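You operate a simulated robot arm through the tools that you are given. There is no shell and no other tool.

Carry out the task below with a simulated robot arm. There is one attempt and no reset: what you move stays moved.

Task
Check the black gauge in port 1 and rack it PASS or FAIL.
Fine: at the job card's pressure; PASS if it reads within half a bar of the rig gauge; bleed to zero before it comes out. Set down upright: what you pick out.

It is judged by the outcome, as a careful person would: the job done as asked, and still so three seconds after it is handed in. It fails if anything else is knocked over, pushed out of place, dropped, spilled or broken.

Robot
A 6-joint arm with a two-finger parallel gripper, fixed in place. Base frame: the origin is at the foot of the arm, x ahead of it, y to its left, z up; the work surface is at about z = 0. Readings come in mm, rad, newtons and seconds.
With the tool pointing down near the work surface it reaches from about 240 to 580 mm from the base axis. Its first joint turns from -2.897 to 2.897 rad. Payload 1.5 kg.
Tool frame: the origin (TCP) lies between the finger pads and is the grasp point; the fingertips stand 30 mm ahead of it; z points along the fingers, y is the line along which they close. Largest opening 80 mm; finger width 17, thickness 12; the body of the gripper, 40 by 82 mm, starts 80 mm behind the TCP.
Orientation is that of the tool frame in the base frame, as a unit quaternion [w, x, y, z]. With the fingers straight down and closing along the base's y, the tool's x points along the base's -x, its y along +y and its z along -z.

Tools
- The arm moves only by the tool play_rows. Its argument "deltas" is a list of rows, each a list of 7 numbers: the opening, from 0 (shut) to 1 (fully open), then the shift along the tool's x, y, z in mm, then the turn, a rotation vector about the tool's x, y, z in rad. In form: [[grip, x, y, z, ax, ay, az], ...]. A call has 1 to 20 rows; each row shifts and turns the commanded pose from where the row before left it, along the tool's axes as they then stand. Each row takes 0.2 s and may step no farther than 50 mm and 0.15 rad from the row before; otherwise, or with a gripper value out of range, the whole call is refused. Where a pose cannot be reached the arm comes as near as it can. A force on the tool above 40 N (or 10 N above the force at the start of the call, whichever is more), or a blocked arm, ends the call early, and 0.2 s more pass. Each finger travels about 72 mm/s and halts on what it meets, pressing with about 36 N; the grip force reading is that of the motor and also rises with nothing between the fingers. The clock runs only during rows and for 0.2 s after the last one: add rows that do not move to give the fingers time. The reply holds the time, the measured pose of the TCP, the force on the tool along the base axes, the opening and the grip force, in the units named above and with some noise, with the torque about the TCP (base axes, N m) and any sound that the robot's microphone picked up.
- Cameras (640 x 400 px; columns grow to the right, rows downward): "scene" is fixed at [220.4, 500, 756]; the picture's right is [-0.99, -0.16, 0.00], its down [-0.15, 0.93, -0.33] and it looks along [0.05, -0.32, -0.95] (base axes); focal length 350 px, centre (320, 200). "wrist" rides on the gripper at [72, -7, -122] in the tool frame; the picture's right is [0.09, 1.00, 0.00], its down [-0.84, 0.08, -0.54] and it looks along [-0.54, 0.05, 0.84] (tool axes); focal length 238 px, centre (320, 200). There is no depth. A picture from a camera that has moved, and an enlarged one, comes with that camera's place and axes in the base frame and with its lens.
- get_image(camera): a new picture of that camera. No time passes.
- close_up(camera, box): a new picture of the part [left, top, right, bottom] of that camera's present view, enlarged. No time passes.
- job_done(): hands the job in; it is judged then, once.

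Nothing tells you positions but the pictures and the camera data. Unless the task says otherwise, let go and move clear before handing in.

The tools are called after "Call:" as a command line: name --pt "numbers of a row" for each row, then --argument value for the rest, lists and objects as JSON in quotes. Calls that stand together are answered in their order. play_rows: Moves the arm, as the interface text tells. Its arguments: {"type":"object","properties":{"deltas":{"type":"array","items":{"type":"array","items":{"type":"number"}}}},"required":["deltas"]} The other tools are called the same way: get_image (camera) takes a picture; close_up (camera, box) takes an enlarged picture of a part of a camera's view; job_done () hands the job in.

At the start:

```text
t: 0.0
position: [245.2, 256.6, 364.8]
tcp_rot: [0.0, 0.0, 1.0, 0.001]
ft_force: [0.7, 0.6, 0.8]
wrist_torque: [-0.01, -0.01, 0.02]
width: 79.9
gripper_force: 0.1
```

scene: 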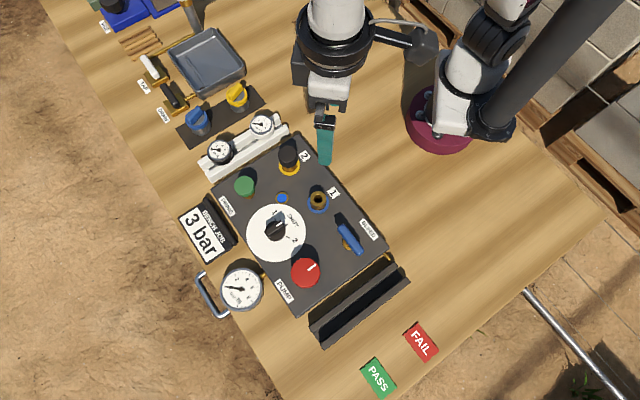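
wrist: 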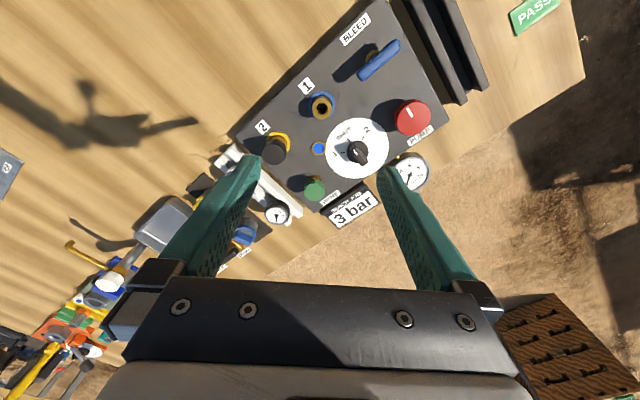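

I see a test rig panel with ports 1 and 2, a selector, a bleed lever, a pump knob, a rig gauge and a job card reading 3 bar. I'll look closer before moving anything.

Call:
close_up --camera "scene" --box '[180, 100, 420, 250]'

Call:
close_up --camera "scene" --box '[180, 200, 420, 350]'

Call:
close_up --camera "scene" --box '[80, 0, 320, 150]'

Call:
close_up --camera "wrist" --box '[220, 0, 540, 200]'

```text
2.67 times, centred on (300, 175) of scene
camera zoom: at [220.4, 500.0, 756.0], right [-0.99, -0.16, 0.0], down [-0.15, 0.93, -0.33], along [0.05, -0.32, -0.95], focal length 934 px, centre (373, 267)
```

zoom: 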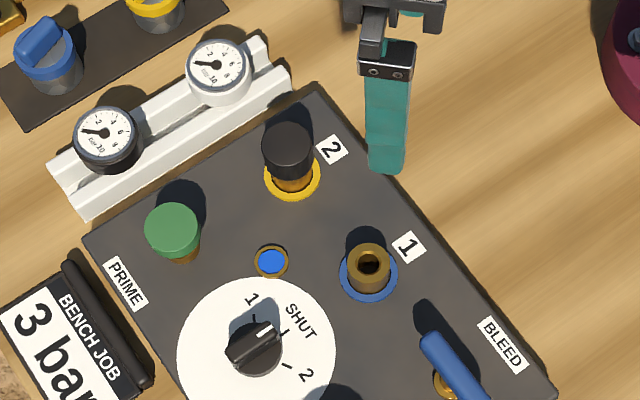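

```text
2.67 times, centred on (300, 275) of scene
camera zoom: at [220.4, 500.0, 756.0], right [-0.99, -0.16, 0.0], down [-0.15, 0.93, -0.33], along [0.05, -0.32, -0.95], focal length 934 px, centre (373, 0)
```

zoom: 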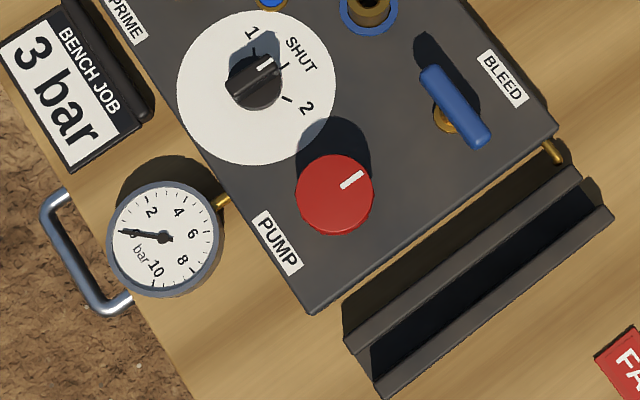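

```text
2.67 times, centred on (200, 75) of scene
camera zoom: at [220.4, 500.0, 756.0], right [-0.99, -0.16, 0.0], down [-0.15, 0.93, -0.33], along [0.05, -0.32, -0.95], focal length 934 px, centre (640, 533)
```

zoom: 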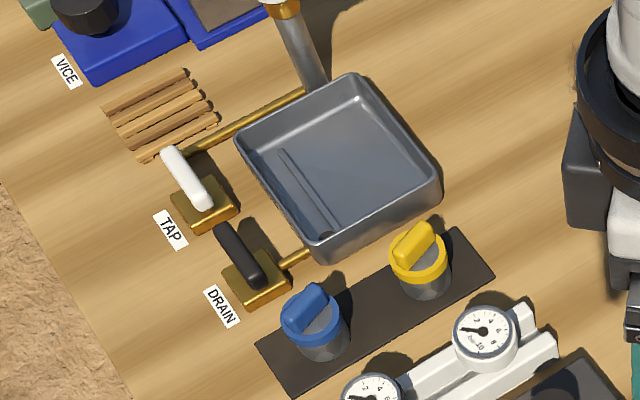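

```text
2.00 times, centred on (380, 100) of wrist
camera zoom: at [172.4, 249.2, 487.9], right [-0.09, 1.0, 0.0], down [0.84, 0.08, 0.54], along [0.54, 0.05, -0.84], focal length 477 px, centre (200, 400)
```

zoom: 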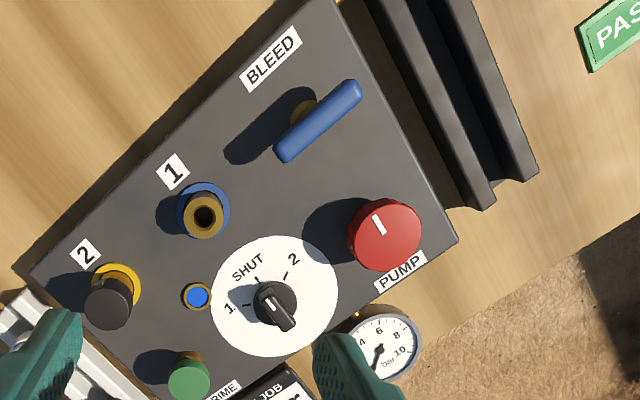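

The black and white gauges sit face up in a white rack near (495,188) and (416,113). Port 1 is at about (257,260) with its top near z=46. I'll move the wrist camera over for a closer look at the gauges, ports and controls, staying high.

Call:
play_rows --pt "1 -19 -21.2 25 0 0 0" --pt "1 -19 -21.2 25 0 0 0" --pt "1 -19 -21.2 25 0 0 0" --pt "1 -19 -21.2 25 0 0 0" --pt "1 -19 -21.2 25 0 0 0" --pt "1 0 0 0 0 0 0"

Call:
get_image --camera "wrist"

Call:
get_image --camera "scene"

```text
t: 1.4
position: [338.5, 150.7, 245.1]
tcp_rot: [0.001, 0.0, 1.0, 0.001]
ft_force: [-1.0, -0.4, 0.2]
wrist_torque: [0.01, 0.02, -0.02]
width: 79.8
gripper_force: 0.0
```

```text
taken
camera wrist: at [265.8, 143.5, 368.6], right [-0.09, 1.0, 0.0], down [0.84, 0.08, 0.54], along [0.54, 0.05, -0.84], focal length 238 px, centre (320, 200)
```

wrist: 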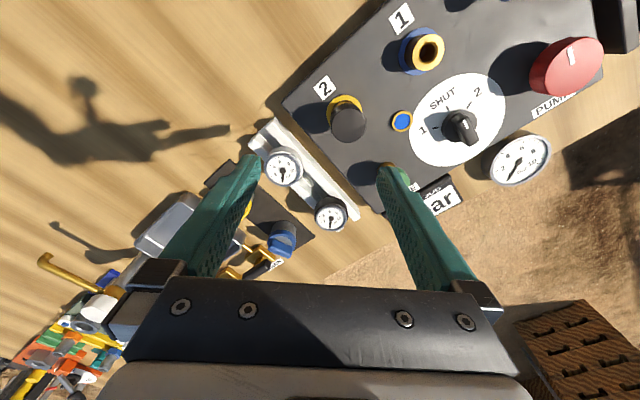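

```text
taken
```

scene: 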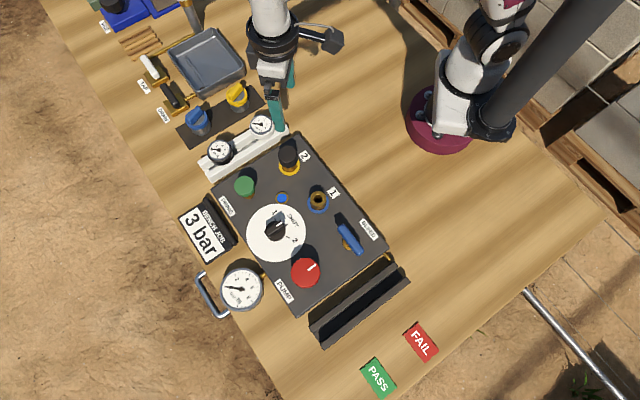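

Call:
close_up --camera "wrist" --box '[220, 120, 380, 220]'

Call:
close_up --camera "wrist" --box '[380, 0, 620, 150]'

Call:
close_up --camera "wrist" --box '[300, 60, 460, 160]'

```text
4.00 times, centred on (300, 170) of wrist
camera zoom: at [265.8, 143.5, 368.6], right [-0.09, 1.0, 0.0], down [0.84, 0.08, 0.54], along [0.54, 0.05, -0.84], focal length 953 px, centre (400, 320)
```

zoom: 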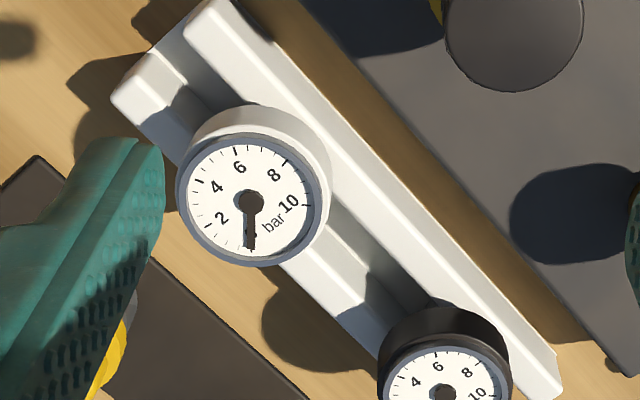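

```text
2.67 times, centred on (500, 75) of wrist
camera zoom: at [265.8, 143.5, 368.6], right [-0.09, 1.0, 0.0], down [0.84, 0.08, 0.54], along [0.54, 0.05, -0.84], focal length 636 px, centre (-160, 533)
```

zoom: 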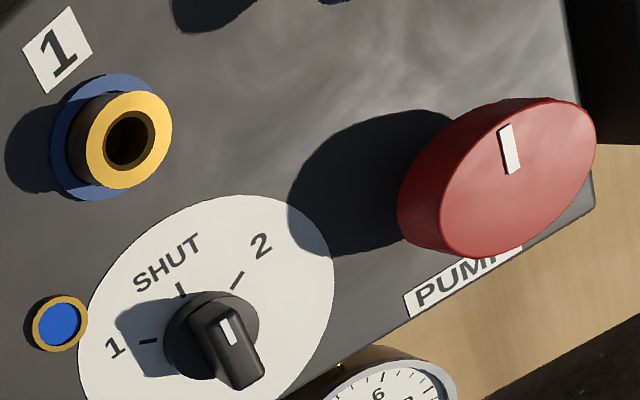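

```text
4.00 times, centred on (380, 110) of wrist
camera zoom: at [265.8, 143.5, 368.6], right [-0.09, 1.0, 0.0], down [0.84, 0.08, 0.54], along [0.54, 0.05, -0.84], focal length 953 px, centre (80, 560)
```

zoom: 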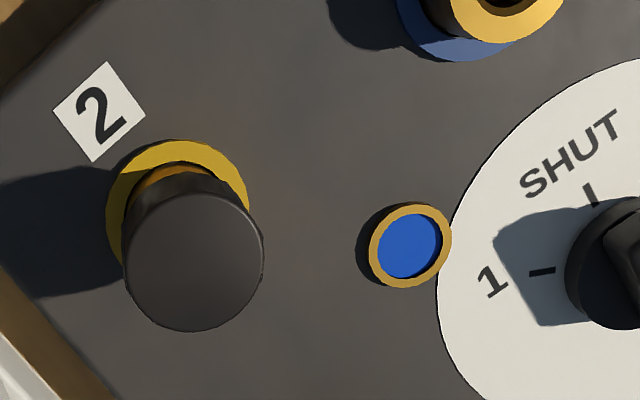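

Port 1 is an open brass socket, port 2 is capped, and the selector mark seems to point near SHUT. Next I'll move in over the gauges and the mat with the blue and yellow parts, staying well above everything.

Call:
play_rows --pt "1 -30 -20 8 0 0 0" --pt "1 -30 -20 8 0 0 0" --pt "1 -30 -20 8 0 0 0" --pt "1 0 0 0 0 0 0"

Call:
close_up --camera "wrist" --box '[200, 80, 440, 230]'

Call:
play_rows --pt "1 0 35 10 0 0 0" --pt "1 0 35 10 0 0 0" --pt "1 0 20 10 0 0 0" --pt "1 0 0 0 0 0 0"

Call:
close_up --camera "wrist" --box '[240, 120, 400, 220]'

Call:
get_image --camera "wrist"

```text
t: 2.4
position: [432.8, 90.3, 216.8]
tcp_rot: [0.001, 0.0, 1.0, 0.001]
ft_force: [0.4, -0.4, 0.3]
wrist_torque: [-0.02, -0.01, -0.02]
width: 80.0
gripper_force: 0.0
```

```text
2.67 times, centred on (320, 155) of wrist
camera zoom: at [360.5, 82.9, 339.9], right [-0.09, 1.0, 0.0], down [0.84, 0.08, 0.54], along [0.54, 0.05, -0.84], focal length 636 px, centre (320, 320)
```

zoom: 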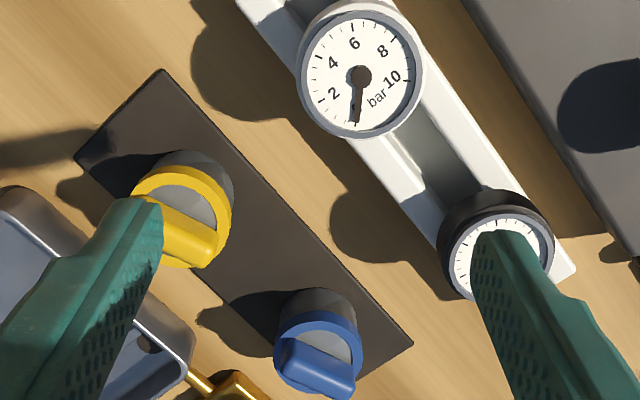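

```text
t: 3.4
position: [428.1, 178.8, 185.2]
tcp_rot: [0.0, 0.0, 1.0, 0.001]
ft_force: [-0.4, 0.1, -0.7]
wrist_torque: [0.03, -0.01, -0.03]
width: 80.2
gripper_force: 0.2
```

```text
4.00 times, centred on (320, 170) of wrist
camera zoom: at [355.6, 171.3, 308.7], right [-0.09, 1.0, 0.0], down [0.84, 0.08, 0.54], along [0.54, 0.05, -0.84], focal length 953 px, centre (320, 320)
```

zoom: 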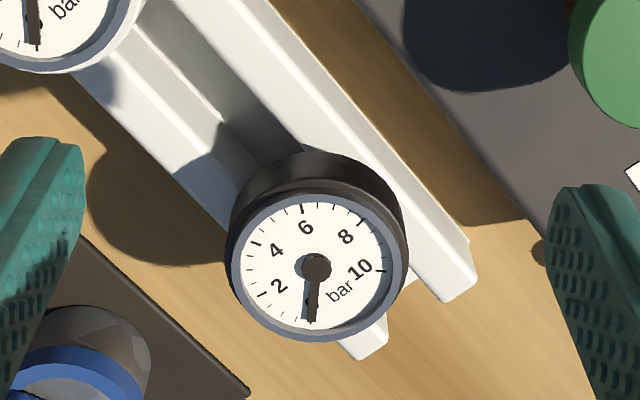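

```text
taken
camera wrist: at [355.6, 171.3, 308.7], right [-0.09, 1.0, 0.0], down [0.84, 0.08, 0.54], along [0.54, 0.05, -0.84], focal length 238 px, centre (320, 200)
```

wrist: 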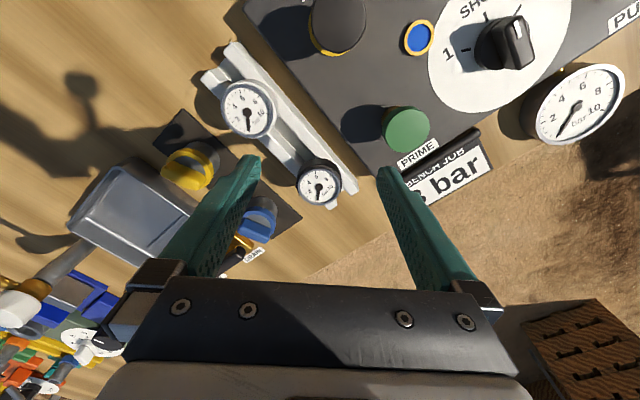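

The black gauge is about 55 mm across, face up in the white rack at about (497,185). Now I'll look at the rig gauge, selector and prime button more closely.

Call:
close_up --camera "scene" --box '[195, 255, 291, 315]'

Call:
close_up --camera "wrist" --box '[380, 0, 636, 160]'

Call:
close_up --camera "scene" --box '[240, 200, 320, 250]'

Call:
close_up --camera "scene" --box '[300, 180, 396, 240]'

Call:
close_up --camera "scene" --box '[300, 250, 460, 350]'

```text
6.67 times, centred on (243, 285) of scene
camera zoom: at [220.4, 500.0, 756.0], right [-0.99, -0.16, 0.0], down [-0.15, 0.93, -0.33], along [0.05, -0.32, -0.95], focal length 2334 px, centre (833, -367)
```

zoom: 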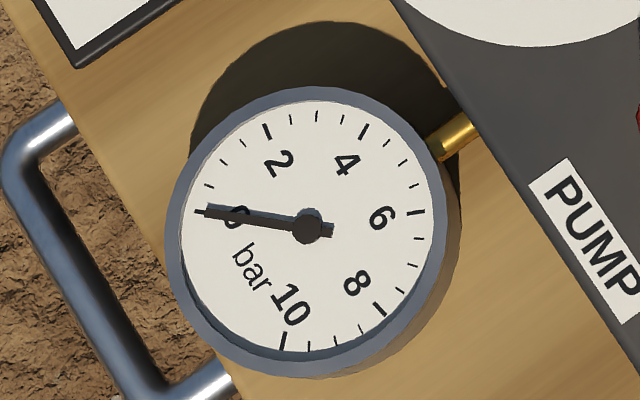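

```text
2.50 times, centred on (508, 80) of wrist
camera zoom: at [355.6, 171.3, 308.7], right [-0.09, 1.0, 0.0], down [0.84, 0.08, 0.54], along [0.54, 0.05, -0.84], focal length 596 px, centre (-150, 500)
```

zoom: 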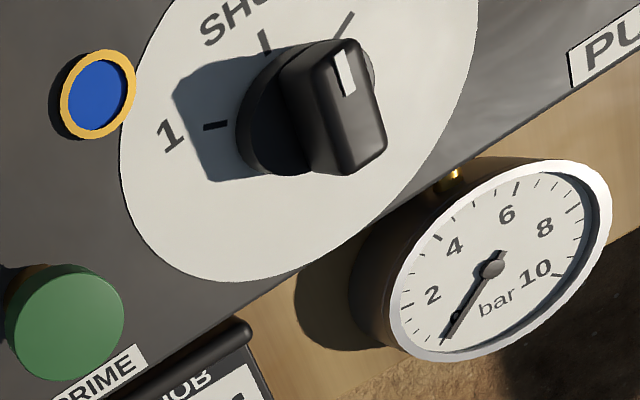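

```text
8.00 times, centred on (280, 225) of scene
camera zoom: at [220.4, 500.0, 756.0], right [-0.99, -0.16, 0.0], down [-0.15, 0.93, -0.33], along [0.05, -0.32, -0.95], focal length 2801 px, centre (640, 0)
```

zoom: 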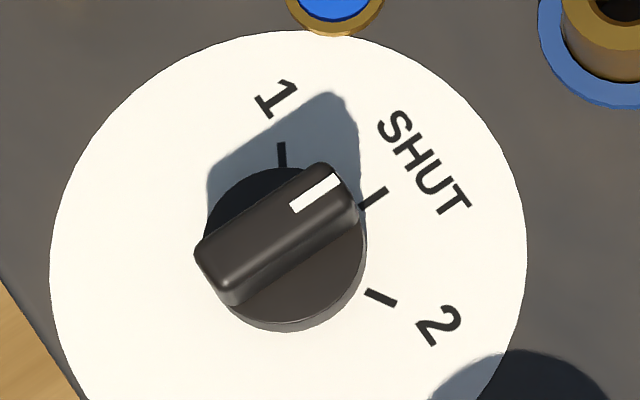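

```text
6.67 times, centred on (348, 210) of scene
camera zoom: at [220.4, 500.0, 756.0], right [-0.99, -0.16, 0.0], down [-0.15, 0.93, -0.33], along [0.05, -0.32, -0.95], focal length 2334 px, centre (133, 133)
```

zoom: 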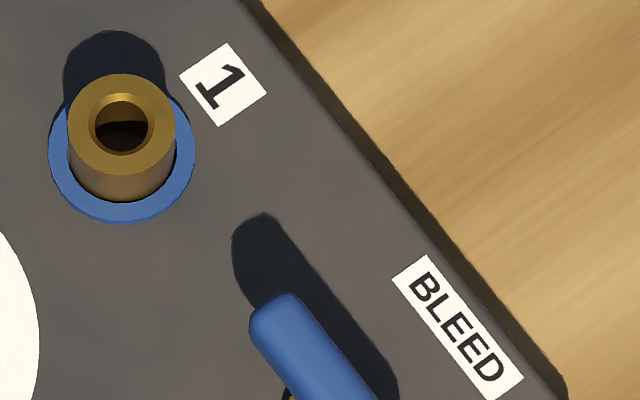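

```text
4.00 times, centred on (380, 300) of scene
camera zoom: at [220.4, 500.0, 756.0], right [-0.99, -0.16, 0.0], down [-0.15, 0.93, -0.33], along [0.05, -0.32, -0.95], focal length 1401 px, centre (80, -200)
```

zoom: 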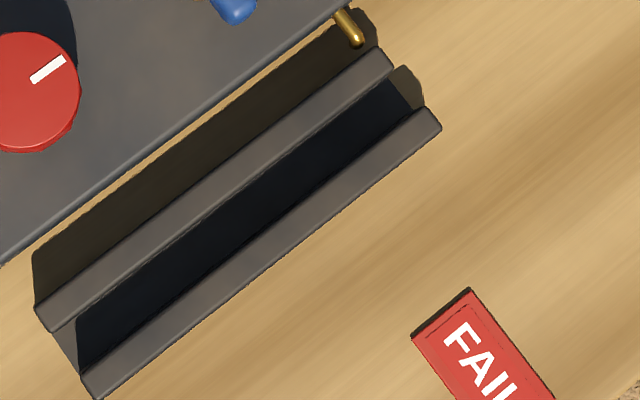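

The rig gauge reads 0 and the selector is at SHUT. The bleed lever looks in line with its outlet pipe, so it is probably open. I'll tilt the camera for a lower-angle view of the gauge rack, keeping clear of the tall port 2 cap.

Call:
play_rows --pt "1 31 -3.5 10 0 0 0" --pt "1 31 -3.5 10 0 0 0" --pt "1 0 0 0 0 -0.14 0" --pt "1 0 0 0 0 -0.14 0" --pt "1 0 0 0 0 -0.14 0" --pt "1 0 0 0 0 0 0"

Call:
get_image --camera "wrist"

Call:
close_up --camera "wrist" --box '[240, 120, 400, 220]'

```text
t: 4.8
position: [367.7, 173.8, 165.8]
tcp_rot: [0.209, -0.001, 0.978, 0.001]
ft_force: [0.4, -0.5, 0.0]
wrist_torque: [0.0, 0.02, 0.02]
width: 80.2
gripper_force: 0.2
```

```text
taken
camera wrist: at [251.6, 166.8, 249.9], right [-0.09, 1.0, -0.04], down [0.54, 0.08, 0.84], along [0.84, 0.05, -0.55], focal length 238 px, centre (320, 200)
```

wrist: 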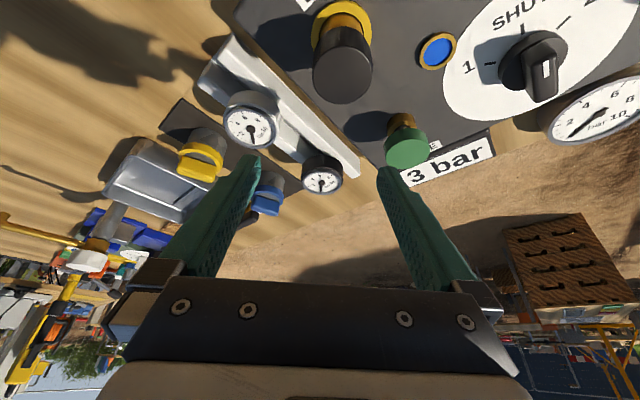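

```text
4.00 times, centred on (320, 170) of wrist
camera zoom: at [251.6, 166.8, 249.9], right [-0.09, 1.0, -0.04], down [0.54, 0.08, 0.84], along [0.84, 0.05, -0.55], focal length 953 px, centre (320, 320)
```

zoom: 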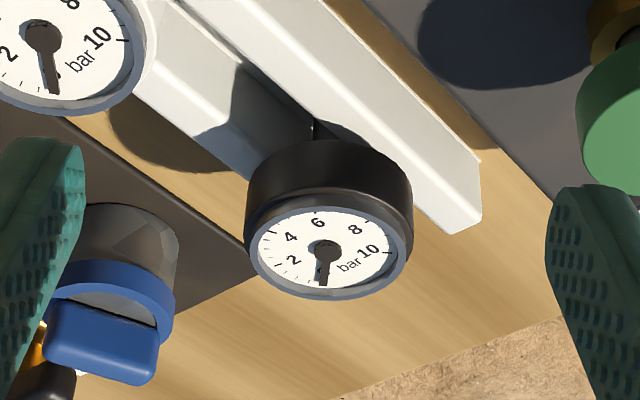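

The gauge head is roughly 30 mm tall, with its face near z≈60 and a stem down in the slot. Next I'll look at the bleed lever and the pump from close by.

Call:
play_rows --pt "1 0 0 0 0 0.14 0" --pt "1 0 0 0 0 0.14 0" --pt "1 0 0 0 0 0.14 0" --pt "1 25.5 32.7 -14 0 0 0" --pt "1 25.5 32.7 -14 0 0 0" --pt "1 25.5 32.7 -14 0 0 0" --pt "1 25.5 32.7 -14 0 0 0" --pt "1 25.5 32.7 -7 0 0 0" --pt "1 25.5 32.7 -7 0 0 0" --pt "1 0 0 0 0 0 0"

Call:
get_image --camera "wrist"

Call:
close_up --camera "wrist" --box '[220, 20, 380, 120]'

Call:
close_up --camera "wrist" --box '[280, 110, 440, 210]'

```text
t: 7.0
position: [212.5, 370.3, 239.7]
tcp_rot: [0.0, 0.0, 1.0, 0.0]
ft_force: [0.1, 1.0, 0.3]
wrist_torque: [-0.01, 0.03, 0.01]
width: 79.9
gripper_force: 0.0
```

```text
taken
camera wrist: at [140.3, 363.4, 362.0], right [-0.09, 1.0, 0.0], down [0.84, 0.08, 0.54], along [0.54, 0.05, -0.84], focal length 238 px, centre (320, 200)
```

wrist: 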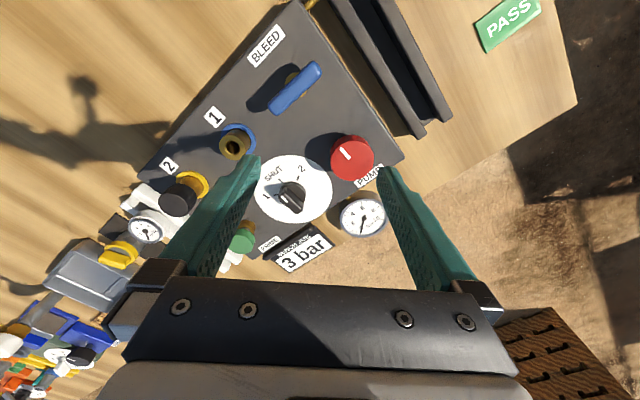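

```text
4.00 times, centred on (300, 70) of wrist
camera zoom: at [140.3, 363.4, 362.0], right [-0.09, 1.0, 0.0], down [0.84, 0.08, 0.54], along [0.54, 0.05, -0.84], focal length 953 px, centre (400, 720)
```

zoom: 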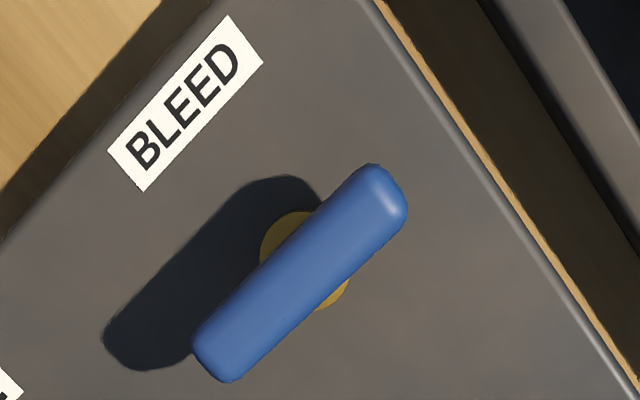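

```text
4.00 times, centred on (360, 160) of wrist
camera zoom: at [140.3, 363.4, 362.0], right [-0.09, 1.0, 0.0], down [0.84, 0.08, 0.54], along [0.54, 0.05, -0.84], focal length 953 px, centre (160, 360)
```

zoom: 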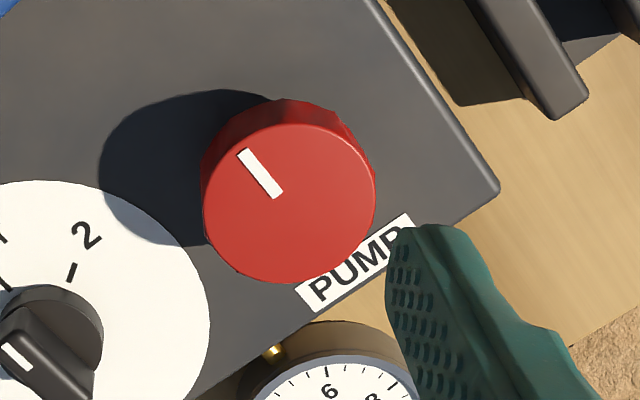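

The bleed lever is a centre-pivoted bar, and the pump is a big red knob with a pointer mark. I'll go above the black gauge at about (496,183), turning the gripper 45° so the fingers straddle the rack, then refine the position from a closer picture.

Call:
play_rows --pt "1 -35.5 -23.4 0 0 0 0" --pt "1 -35.5 -23.4 0 0 0 0" --pt "1 -35.5 -23.4 8 0 0 0" --pt "1 -35.5 -23.4 8 0 0 0" --pt "1 -35.5 -23.4 16 0 0 0" --pt "1 -35.5 -23.4 16 0 0 0" --pt "1 -35.5 -23.4 16 0 0 0" --pt "1 -35.5 -23.4 20 0 0 0" --pt "1 0 0 0 0 0 -0.131" --pt "1 0 0 0 0 0 -0.131" --pt "1 0 0 0 0 0 -0.131" --pt "1 0 0 0 0 0 -0.131" --pt "1 0 0 0 0 0 -0.131" --pt "1 0 0 0 0 0 -0.131" --pt "1 0 0 0 0 0 0"

Call:
get_image --camera "wrist"

Call:
get_image --camera "scene"

```text
t: 10.2
position: [499.1, 183.1, 151.7]
tcp_rot: [0.001, -0.384, 0.923, 0.001]
ft_force: [-0.7, 0.5, 0.6]
wrist_torque: [-0.02, 0.01, 0.0]
width: 79.8
gripper_force: 0.1
```

```text
taken
camera wrist: at [452.7, 126.1, 274.9], right [-0.77, 0.64, 0.0], down [0.54, 0.65, 0.54], along [0.35, 0.42, -0.84], focal length 238 px, centre (320, 200)
```

wrist: 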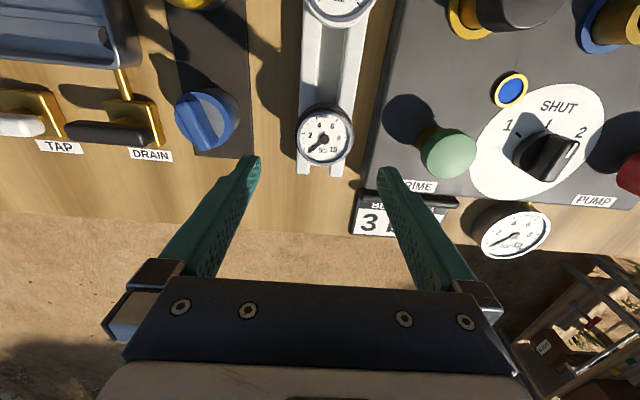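

```text
taken
```

scene: 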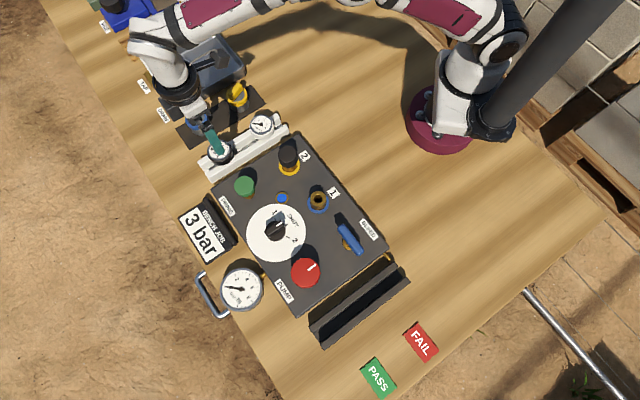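

Call:
close_up --camera "wrist" --box '[256, 90, 400, 180]'

```text
4.44 times, centred on (328, 135) of wrist
camera zoom: at [452.7, 126.1, 274.9], right [-0.77, 0.64, 0.0], down [0.54, 0.65, 0.54], along [0.35, 0.42, -0.84], focal length 1059 px, centre (284, 489)
```

zoom: 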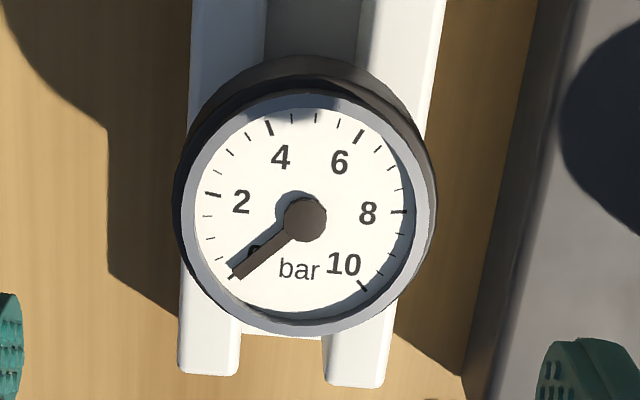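

The gauge centre works out at about (493.6,183), with its top near z=64. I'll shift over it and descend with the fingers open to just above rail height, then check before closing.

Call:
play_rows --pt "1 3.6 4.3 0 0 0 0" --pt "1 0 0 30 0 0 0" --pt "1 0 0 20 0 0 0" --pt "1 0 0 0 0 0 0"

Call:
get_image --camera "wrist"

Call:
close_up --camera "scene" --box '[160, 100, 304, 190]'

```text
t: 11.2
position: [495.5, 183.0, 101.9]
tcp_rot: [0.001, -0.383, 0.924, 0.001]
ft_force: [-0.5, 0.1, -0.4]
wrist_torque: [-0.02, -0.02, 0.04]
width: 79.8
gripper_force: 0.0
```

```text
taken
camera wrist: at [449.2, 127.9, 224.8], right [-0.77, 0.64, 0.0], down [0.54, 0.65, 0.54], along [0.35, 0.42, -0.84], focal length 238 px, centre (320, 200)
```

wrist: 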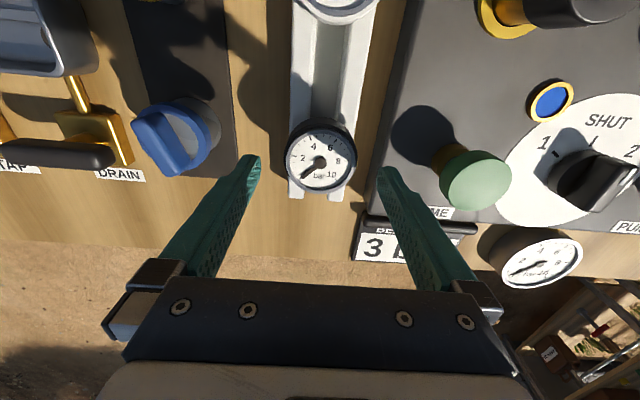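

```text
4.44 times, centred on (232, 145) of scene
camera zoom: at [220.4, 500.0, 756.0], right [-0.99, -0.16, 0.0], down [-0.15, 0.93, -0.33], along [0.05, -0.32, -0.95], focal length 1556 px, centre (711, 444)
```

zoom: 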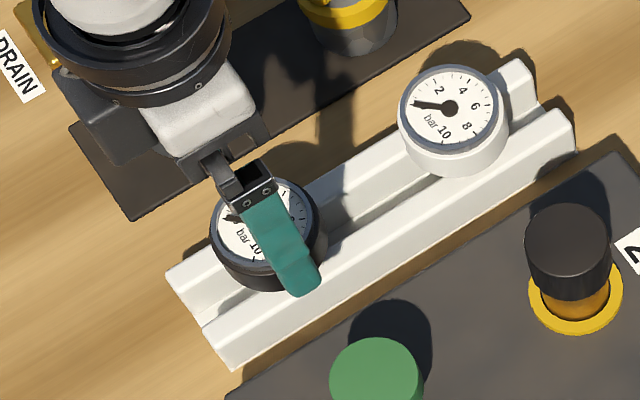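

Call:
close_up --camera "wrist" --box '[240, 110, 400, 210]'

```text
4.00 times, centred on (320, 160) of wrist
camera zoom: at [449.2, 127.9, 224.8], right [-0.77, 0.64, 0.0], down [0.54, 0.65, 0.54], along [0.35, 0.42, -0.84], focal length 953 px, centre (320, 360)
```

zoom: 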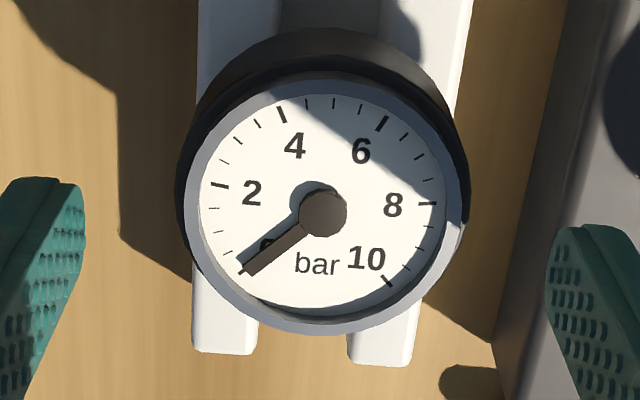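

The fingers are centred on the gauge along the closing line, and a 2 mm nudge will centre it on the pads. I'll descend to TCP z≈67, close and check the grip.

Call:
play_rows --pt "1 2.0 0 10 0 0 0" --pt "1 0 0 15 0 0 0" --pt "1 0 0 10 0 0 0" --pt "1 0 0 0 0 0 0"

Call:
close_up --camera "scene" --box '[160, 100, 304, 190]'

Call:
get_image --camera "wrist"

```text
t: 12.2
position: [492.8, 182.8, 67.8]
tcp_rot: [0.001, -0.384, 0.923, 0.001]
ft_force: [0.2, 0.5, 0.6]
wrist_torque: [0.03, 0.01, 0.01]
width: 80.0
gripper_force: 0.0
```

```text
4.44 times, centred on (232, 145) of scene
camera zoom: at [220.4, 500.0, 756.0], right [-0.99, -0.16, 0.0], down [-0.15, 0.93, -0.33], along [0.05, -0.32, -0.95], focal length 1556 px, centre (711, 444)
```

zoom: 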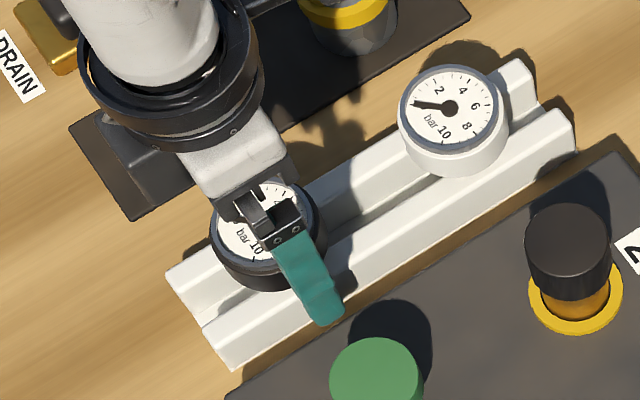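

```text
taken
camera wrist: at [445.9, 127.0, 189.5], right [-0.77, 0.64, 0.0], down [0.54, 0.65, 0.54], along [0.35, 0.42, -0.84], focal length 238 px, centre (320, 200)
```

wrist: 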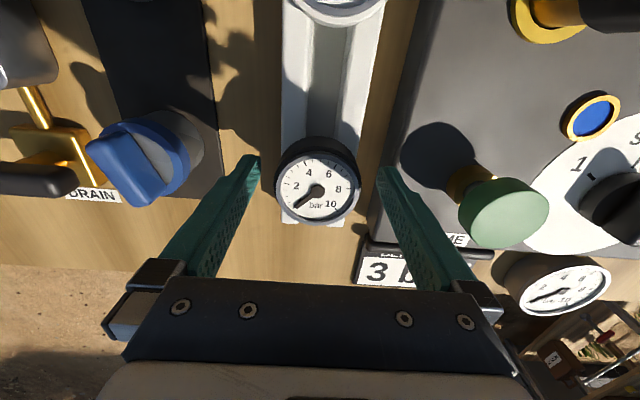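

Call:
play_rows --pt "0.5 0 0 0 0 0 0" --pt "0.3 0 0 0 0 0 0" --pt "0.3 0 0 0 0 0 0"

Call:
get_image --camera "wrist"

```text
t: 13.0
position: [493.2, 183.9, 66.9]
tcp_rot: [0.0, -0.383, 0.924, 0.001]
ft_force: [-0.7, 0.4, 0.8]
wrist_torque: [0.0, -0.01, 0.0]
width: 54.2
gripper_force: 36.4
```

```text
taken
camera wrist: at [445.9, 127.0, 189.7], right [-0.77, 0.64, 0.0], down [0.54, 0.65, 0.54], along [0.35, 0.42, -0.84], focal length 238 px, centre (320, 200)
```

wrist: 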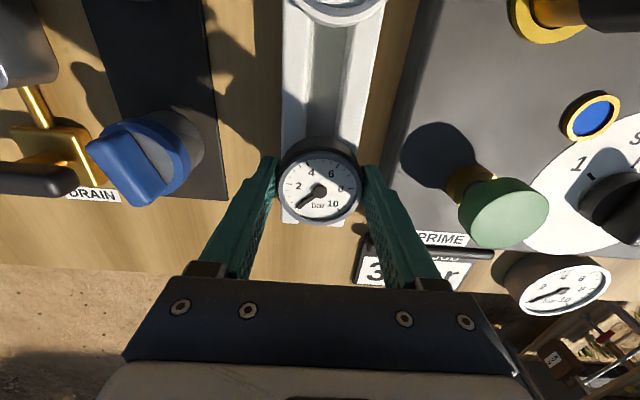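

The grip is solid at 54.2 mm and 36 N. I'll lift straight up and check the gauge and its stem.

Call:
play_rows --pt "0.3 0 0 -10 0 0 0" --pt "0.3 0 0 -25 0 0 0" --pt "0.3 0 0 -35 0 0 0" --pt "0.3 0 0 -35 0 0 0" --pt "0.3 0 0 0 0 0 0"

Call:
get_image --camera "wrist"

Call:
close_up --camera "scene" --box '[160, 80, 320, 180]'

```text
t: 14.2
position: [491.3, 181.8, 172.2]
tcp_rot: [0.001, -0.383, 0.924, 0.001]
ft_force: [-0.1, -0.2, -2.0]
wrist_torque: [0.02, -0.02, -0.01]
width: 53.9
gripper_force: 35.9
```

```text
taken
camera wrist: at [444.9, 125.6, 295.4], right [-0.77, 0.64, 0.0], down [0.54, 0.65, 0.54], along [0.35, 0.42, -0.84], focal length 238 px, centre (320, 200)
```

wrist: 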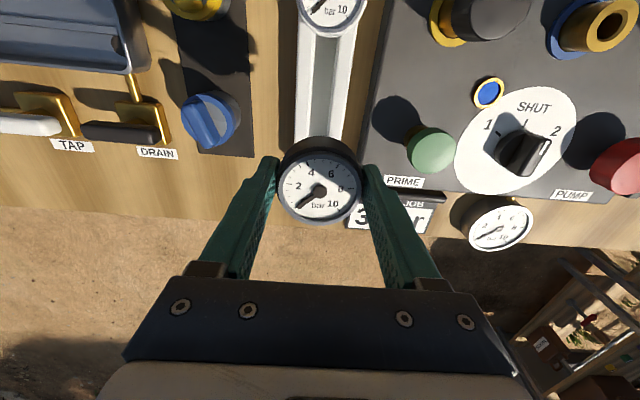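

```text
4.00 times, centred on (240, 130) of scene
camera zoom: at [220.4, 500.0, 756.0], right [-0.99, -0.16, 0.0], down [-0.15, 0.93, -0.33], along [0.05, -0.32, -0.95], focal length 1401 px, centre (640, 480)
```

zoom: 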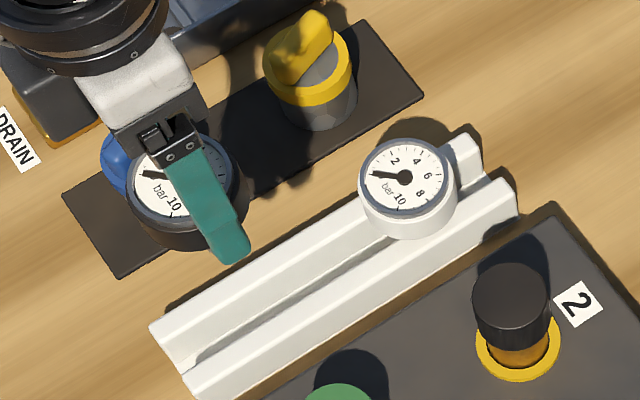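

The gauge is held level and clear. Let me measure how it sits relative to the TCP before inserting it in port 1.

Call:
close_up --camera "wrist" --box '[256, 130, 384, 210]'

```text
5.00 times, centred on (320, 170) of wrist
camera zoom: at [444.9, 125.6, 295.4], right [-0.77, 0.64, 0.0], down [0.54, 0.65, 0.54], along [0.35, 0.42, -0.84], focal length 1192 px, centre (320, 350)
```

zoom: 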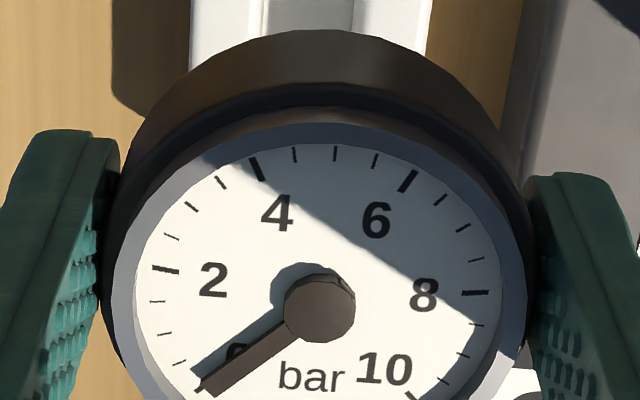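

The gauge is centred within about a millimetre of the TCP. I'll carry it high over the panel to a spot beyond port 1, so the camera can see the port clearly and I can pin down its position.

Call:
play_rows --pt "0.3 0 0 -18 0 0 0" --pt "0.3 4.6 36.8 0 0 0 0" --pt "0.3 4.6 36.8 0 0 0 0" --pt "0.3 4.6 36.8 0 0 0 0" --pt "0.3 4.6 36.8 0 0 0 0" --pt "0.3 4.6 36.8 0 0 0 0" --pt "0.3 4.6 36.8 0 0 0 0" --pt "0.3 0 0 0 0 0 0"

Call:
get_image --camera "wrist"

Call:
close_up --camera "scene" --box '[230, 110, 390, 210]'

```text
t: 16.0
position: [314.0, 316.8, 190.0]
tcp_rot: [0.001, -0.382, 0.924, 0.002]
ft_force: [1.0, -1.0, -1.8]
wrist_torque: [0.02, -0.01, 0.0]
width: 54.0
gripper_force: 35.5
```

```text
taken
camera wrist: at [267.1, 260.3, 313.3], right [-0.77, 0.64, 0.0], down [0.54, 0.65, 0.54], along [0.35, 0.42, -0.84], focal length 238 px, centre (320, 200)
```

wrist: 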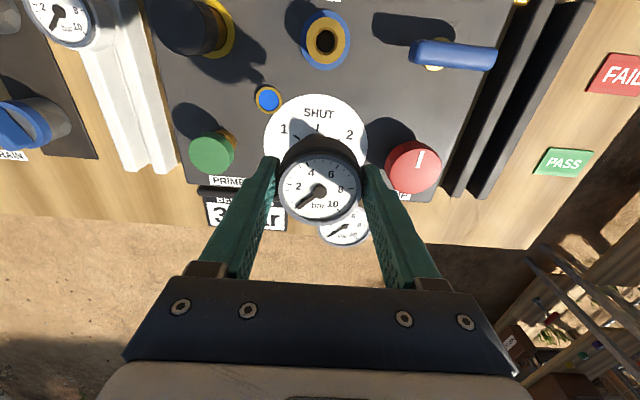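

```text
4.00 times, centred on (310, 160) of scene
camera zoom: at [220.4, 500.0, 756.0], right [-0.99, -0.16, 0.0], down [-0.15, 0.93, -0.33], along [0.05, -0.32, -0.95], focal length 1401 px, centre (360, 360)
```

zoom: 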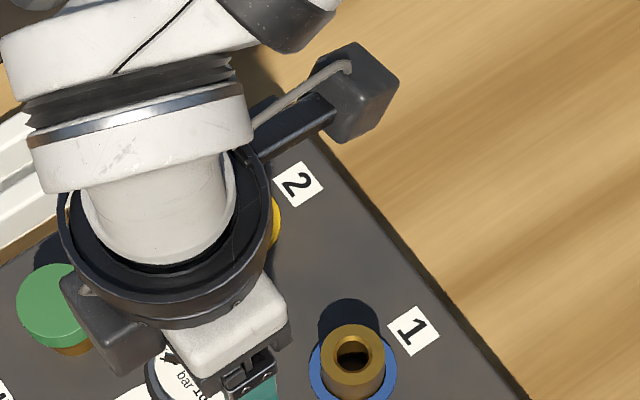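

Call:
close_up --camera "wrist" --box '[272, 0, 400, 80]'

Call:
close_up --camera "scene" --box '[286, 180, 350, 220]'

```text
5.00 times, centred on (336, 40) of wrist
camera zoom: at [267.1, 260.3, 313.3], right [-0.77, 0.64, 0.0], down [0.54, 0.65, 0.54], along [0.35, 0.42, -0.84], focal length 1192 px, centre (240, 1000)
```

zoom: 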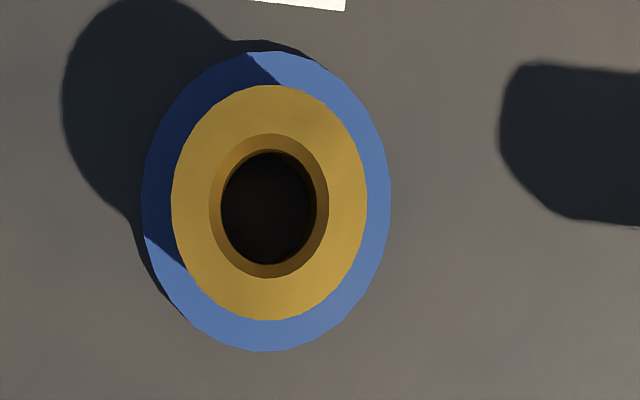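

```text
10.00 times, centred on (318, 200) of scene
camera zoom: at [220.4, 500.0, 756.0], right [-0.99, -0.16, 0.0], down [-0.15, 0.93, -0.33], along [0.05, -0.32, -0.95], focal length 3502 px, centre (340, 200)
```

zoom: 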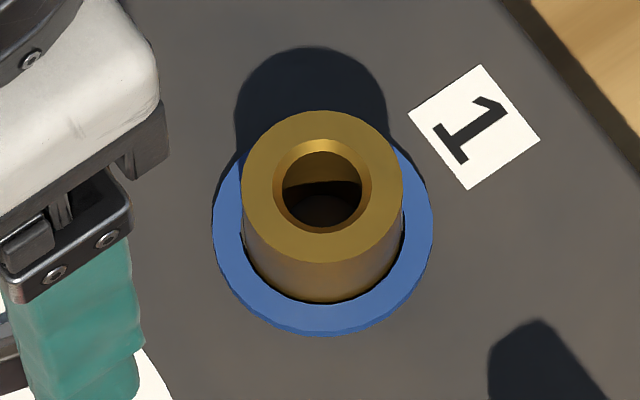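

Port 1 is pinned to about (261,260.6), with its top near z≈57 and a bore of about 17 mm. I'll let the arm settle and re-measure before moving over it.

Call:
play_rows --pt "0.3 0 0 0 0 0 0" --pt "0.3 0 0 0 0 0 0" --pt "0.3 0 0 0 0 0 0"

Call:
close_up --camera "wrist" --box '[272, 0, 400, 80]'

```text
t: 16.8
position: [313.1, 317.4, 190.2]
tcp_rot: [0.001, -0.383, 0.924, 0.001]
ft_force: [0.1, -1.2, -0.9]
wrist_torque: [0.0, -0.01, 0.04]
width: 54.1
gripper_force: 35.9
```

```text
5.00 times, centred on (336, 40) of wrist
camera zoom: at [267.5, 260.0, 313.3], right [-0.77, 0.64, 0.0], down [0.54, 0.65, 0.54], along [0.35, 0.42, -0.84], focal length 1192 px, centre (240, 1000)
```

zoom: 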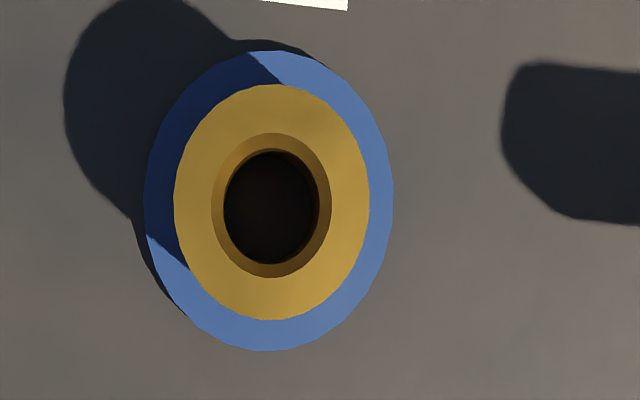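

Call:
play_rows --pt "0.3 38.9 -0.5 0 0 0 0" --pt "0.3 38.9 -0.5 0 0 0 0" --pt "0.3 0 0 25 0 0 0" --pt "0.3 0 0 25 0 0 0" --pt "0.3 0 0 10 0 0 0" --pt "0.3 0 0 0 0 0 0" --pt "0.3 0 0 0 0 0 0"

Call:
get_image --camera "wrist"

Call:
close_up --camera "scene" --box '[270, 160, 366, 220]'

```text
t: 18.4
position: [261.0, 263.2, 129.0]
tcp_rot: [0.0, -0.383, 0.924, 0.001]
ft_force: [-6.0, -7.4, 15.1]
wrist_torque: [-0.42, 0.31, -0.01]
width: 54.0
gripper_force: 35.9
```

```text
taken
camera wrist: at [214.1, 205.9, 253.0], right [-0.77, 0.64, 0.0], down [0.54, 0.65, 0.54], along [0.35, 0.42, -0.84], focal length 238 px, centre (320, 200)
```

wrist: 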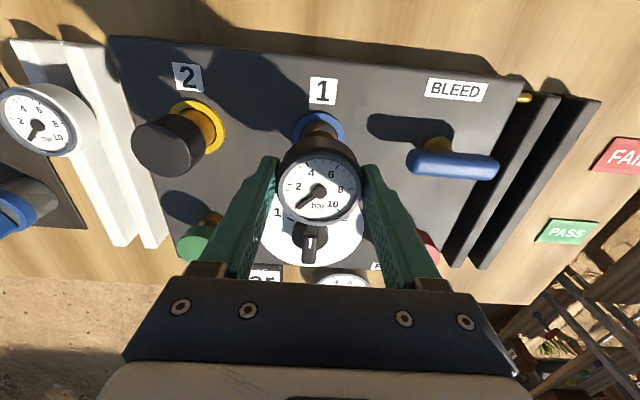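

```text
6.67 times, centred on (318, 190) of scene
camera zoom: at [220.4, 500.0, 756.0], right [-0.99, -0.16, 0.0], down [-0.15, 0.93, -0.33], along [0.05, -0.32, -0.95], focal length 2334 px, centre (333, 267)
```

zoom: 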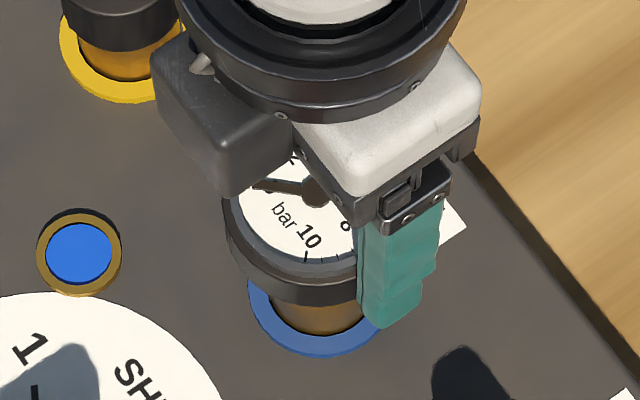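

There is already contact at TCP z≈129 (15 N up, with some sideways force), so the stem is longer than I assumed and is touching the port. I'll look closely before pushing.

Call:
close_up --camera "wrist" --box '[272, 100, 368, 160]'

Call:
close_up --camera "scene" --box '[294, 180, 342, 210]'

```text
6.67 times, centred on (320, 130) of wrist
camera zoom: at [214.1, 205.9, 253.0], right [-0.77, 0.64, 0.0], down [0.54, 0.65, 0.54], along [0.35, 0.42, -0.84], focal length 1589 px, centre (320, 667)
```

zoom: 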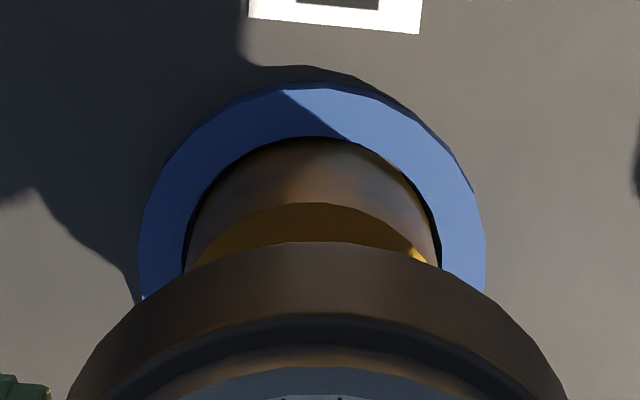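

```text
13.33 times, centred on (318, 195) of scene
camera zoom: at [220.4, 500.0, 756.0], right [-0.99, -0.16, 0.0], down [-0.15, 0.93, -0.33], along [0.05, -0.32, -0.95], focal length 4669 px, centre (347, 267)
```

zoom: 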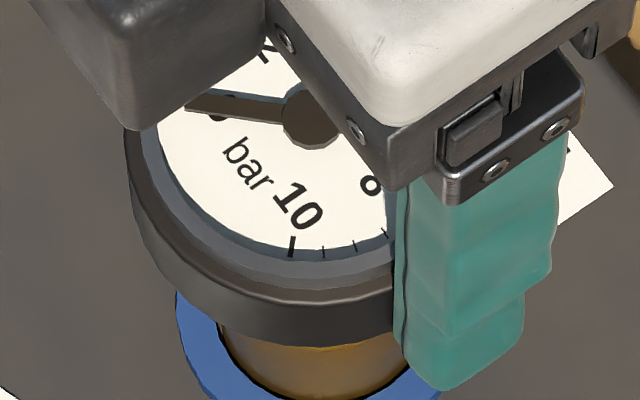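

The sideways force points towards the base, so the stem is riding on the far side of the port's chamfer. I'll lift 3 mm, shift 2 mm towards the base and lower gently again.

Call:
play_rows --pt "0.3 0 0 -4 0 0 0" --pt "0.3 2 0 0 0 0 0" --pt "0.3 0 0 2 0 0 0" --pt "0.3 0 0 2 0 0 0" --pt "0.3 0 0 0 0 0 0"

```text
t: 19.6
position: [260.1, 261.3, 129.9]
tcp_rot: [0.001, -0.383, 0.924, 0.002]
ft_force: [0.3, -0.4, -1.3]
wrist_torque: [0.01, -0.02, 0.01]
width: 54.3
gripper_force: 35.6
```

Call:
play_rows --pt "0.3 0 0 2 0 0 0" --pt "0.3 0 0 2 0 0 0" --pt "0.3 0 0 0 0 0 0"

```text
t: 20.4
position: [259.8, 259.5, 126.5]
tcp_rot: [0.0, -0.382, 0.924, 0.001]
ft_force: [-0.8, 0.4, -1.9]
wrist_torque: [0.0, 0.0, 0.04]
width: 54.2
gripper_force: 36.0
```

No contact force now, so the stem is entering the bore. I'll keep lowering in small steps.

Call:
play_rows --pt "0.3 0 0 3 0 0 0" --pt "0.3 0 0 3 0 0 0" --pt "0.3 0 0 0 0 0 0"

Call:
play_rows --pt "0.3 0 0 3 0 0 0" --pt "0.3 0 0 3 0 0 0" --pt "0.3 0 0 0 0 0 0"

```text
t: 21.2
position: [260.3, 261.9, 120.3]
tcp_rot: [0.001, -0.384, 0.923, 0.001]
ft_force: [0.6, -4.9, 1.0]
wrist_torque: [-0.26, -0.01, 0.0]
width: 54.0
gripper_force: 35.9
```

```text
t: 22.0
position: [259.7, 261.4, 114.9]
tcp_rot: [0.001, -0.384, 0.923, 0.001]
ft_force: [-0.3, 0.6, -0.8]
wrist_torque: [0.0, -0.01, 0.02]
width: 54.1
gripper_force: 35.9
```

Call:
play_rows --pt "0.3 0 0 3 0 0 0" --pt "0.3 0 0 3 0 0 0" --pt "0.3 0 0 0 0 0 0"

Call:
play_rows --pt "0.3 0 0 2 0 0 0" --pt "0.3 0 0 2 0 0 0" --pt "0.3 0 0 0 0 0 0"

```text
t: 22.8
position: [259.1, 260.1, 107.5]
tcp_rot: [0.001, -0.383, 0.924, 0.001]
ft_force: [0.4, 0.4, -1.4]
wrist_torque: [0.02, 0.01, -0.01]
width: 53.9
gripper_force: 36.0
```

```text
t: 23.6
position: [260.4, 261.0, 104.9]
tcp_rot: [0.0, -0.383, 0.924, 0.001]
ft_force: [-0.3, 0.1, -1.7]
wrist_torque: [0.0, -0.01, 0.0]
width: 53.9
gripper_force: 35.7
```

Call:
close_up --camera "wrist" --box '[256, 100, 384, 180]'

Call:
close_up --camera "scene" --box '[270, 170, 366, 230]'

```text
5.00 times, centred on (320, 140) of wrist
camera zoom: at [213.6, 205.0, 227.1], right [-0.77, 0.64, 0.0], down [0.54, 0.65, 0.54], along [0.35, 0.42, -0.84], focal length 1192 px, centre (320, 500)
```

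zoom: 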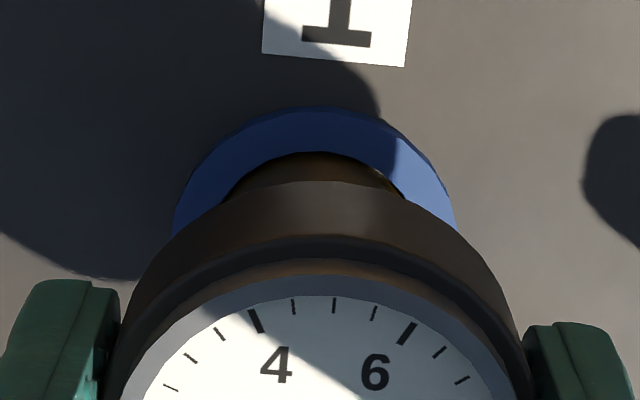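

```text
6.67 times, centred on (318, 200) of scene
camera zoom: at [220.4, 500.0, 756.0], right [-0.99, -0.16, 0.0], down [-0.15, 0.93, -0.33], along [0.05, -0.32, -0.95], focal length 2334 px, centre (333, 200)
```

zoom: 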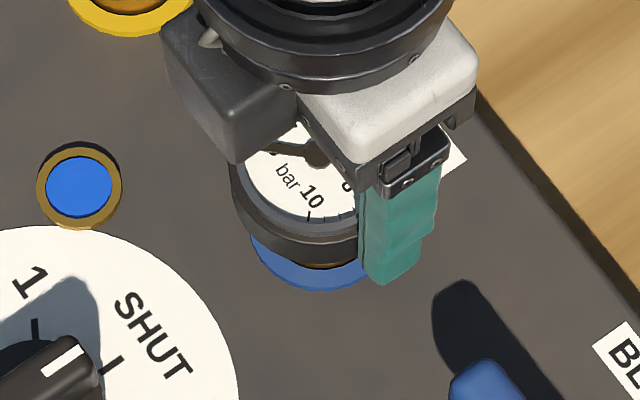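

The gauge is well aligned over the port and part way in. I'll continue until it seats, watching the force.

Call:
play_rows --pt "0.3 0 0 2 0 0 0" --pt "0.3 0 0 2 0 0 0" --pt "0.3 0 0 0 0 0 0"

Call:
play_rows --pt "0.3 0 0 2 0 0 0" --pt "0.3 0 0 2 0 0 0" --pt "0.3 0 0 0 0 0 0"

```text
t: 24.4
position: [261.1, 261.5, 100.4]
tcp_rot: [0.001, -0.382, 0.924, 0.002]
ft_force: [-6.6, -7.0, 37.2]
wrist_torque: [-0.12, 0.0, 0.01]
width: 54.0
gripper_force: 36.2
```

```text
t: 25.2
position: [261.9, 262.9, 97.4]
tcp_rot: [0.002, -0.384, 0.923, 0.002]
ft_force: [12.1, -4.7, 38.8]
wrist_torque: [-0.04, -0.48, -0.02]
width: 54.0
gripper_force: 36.1
```

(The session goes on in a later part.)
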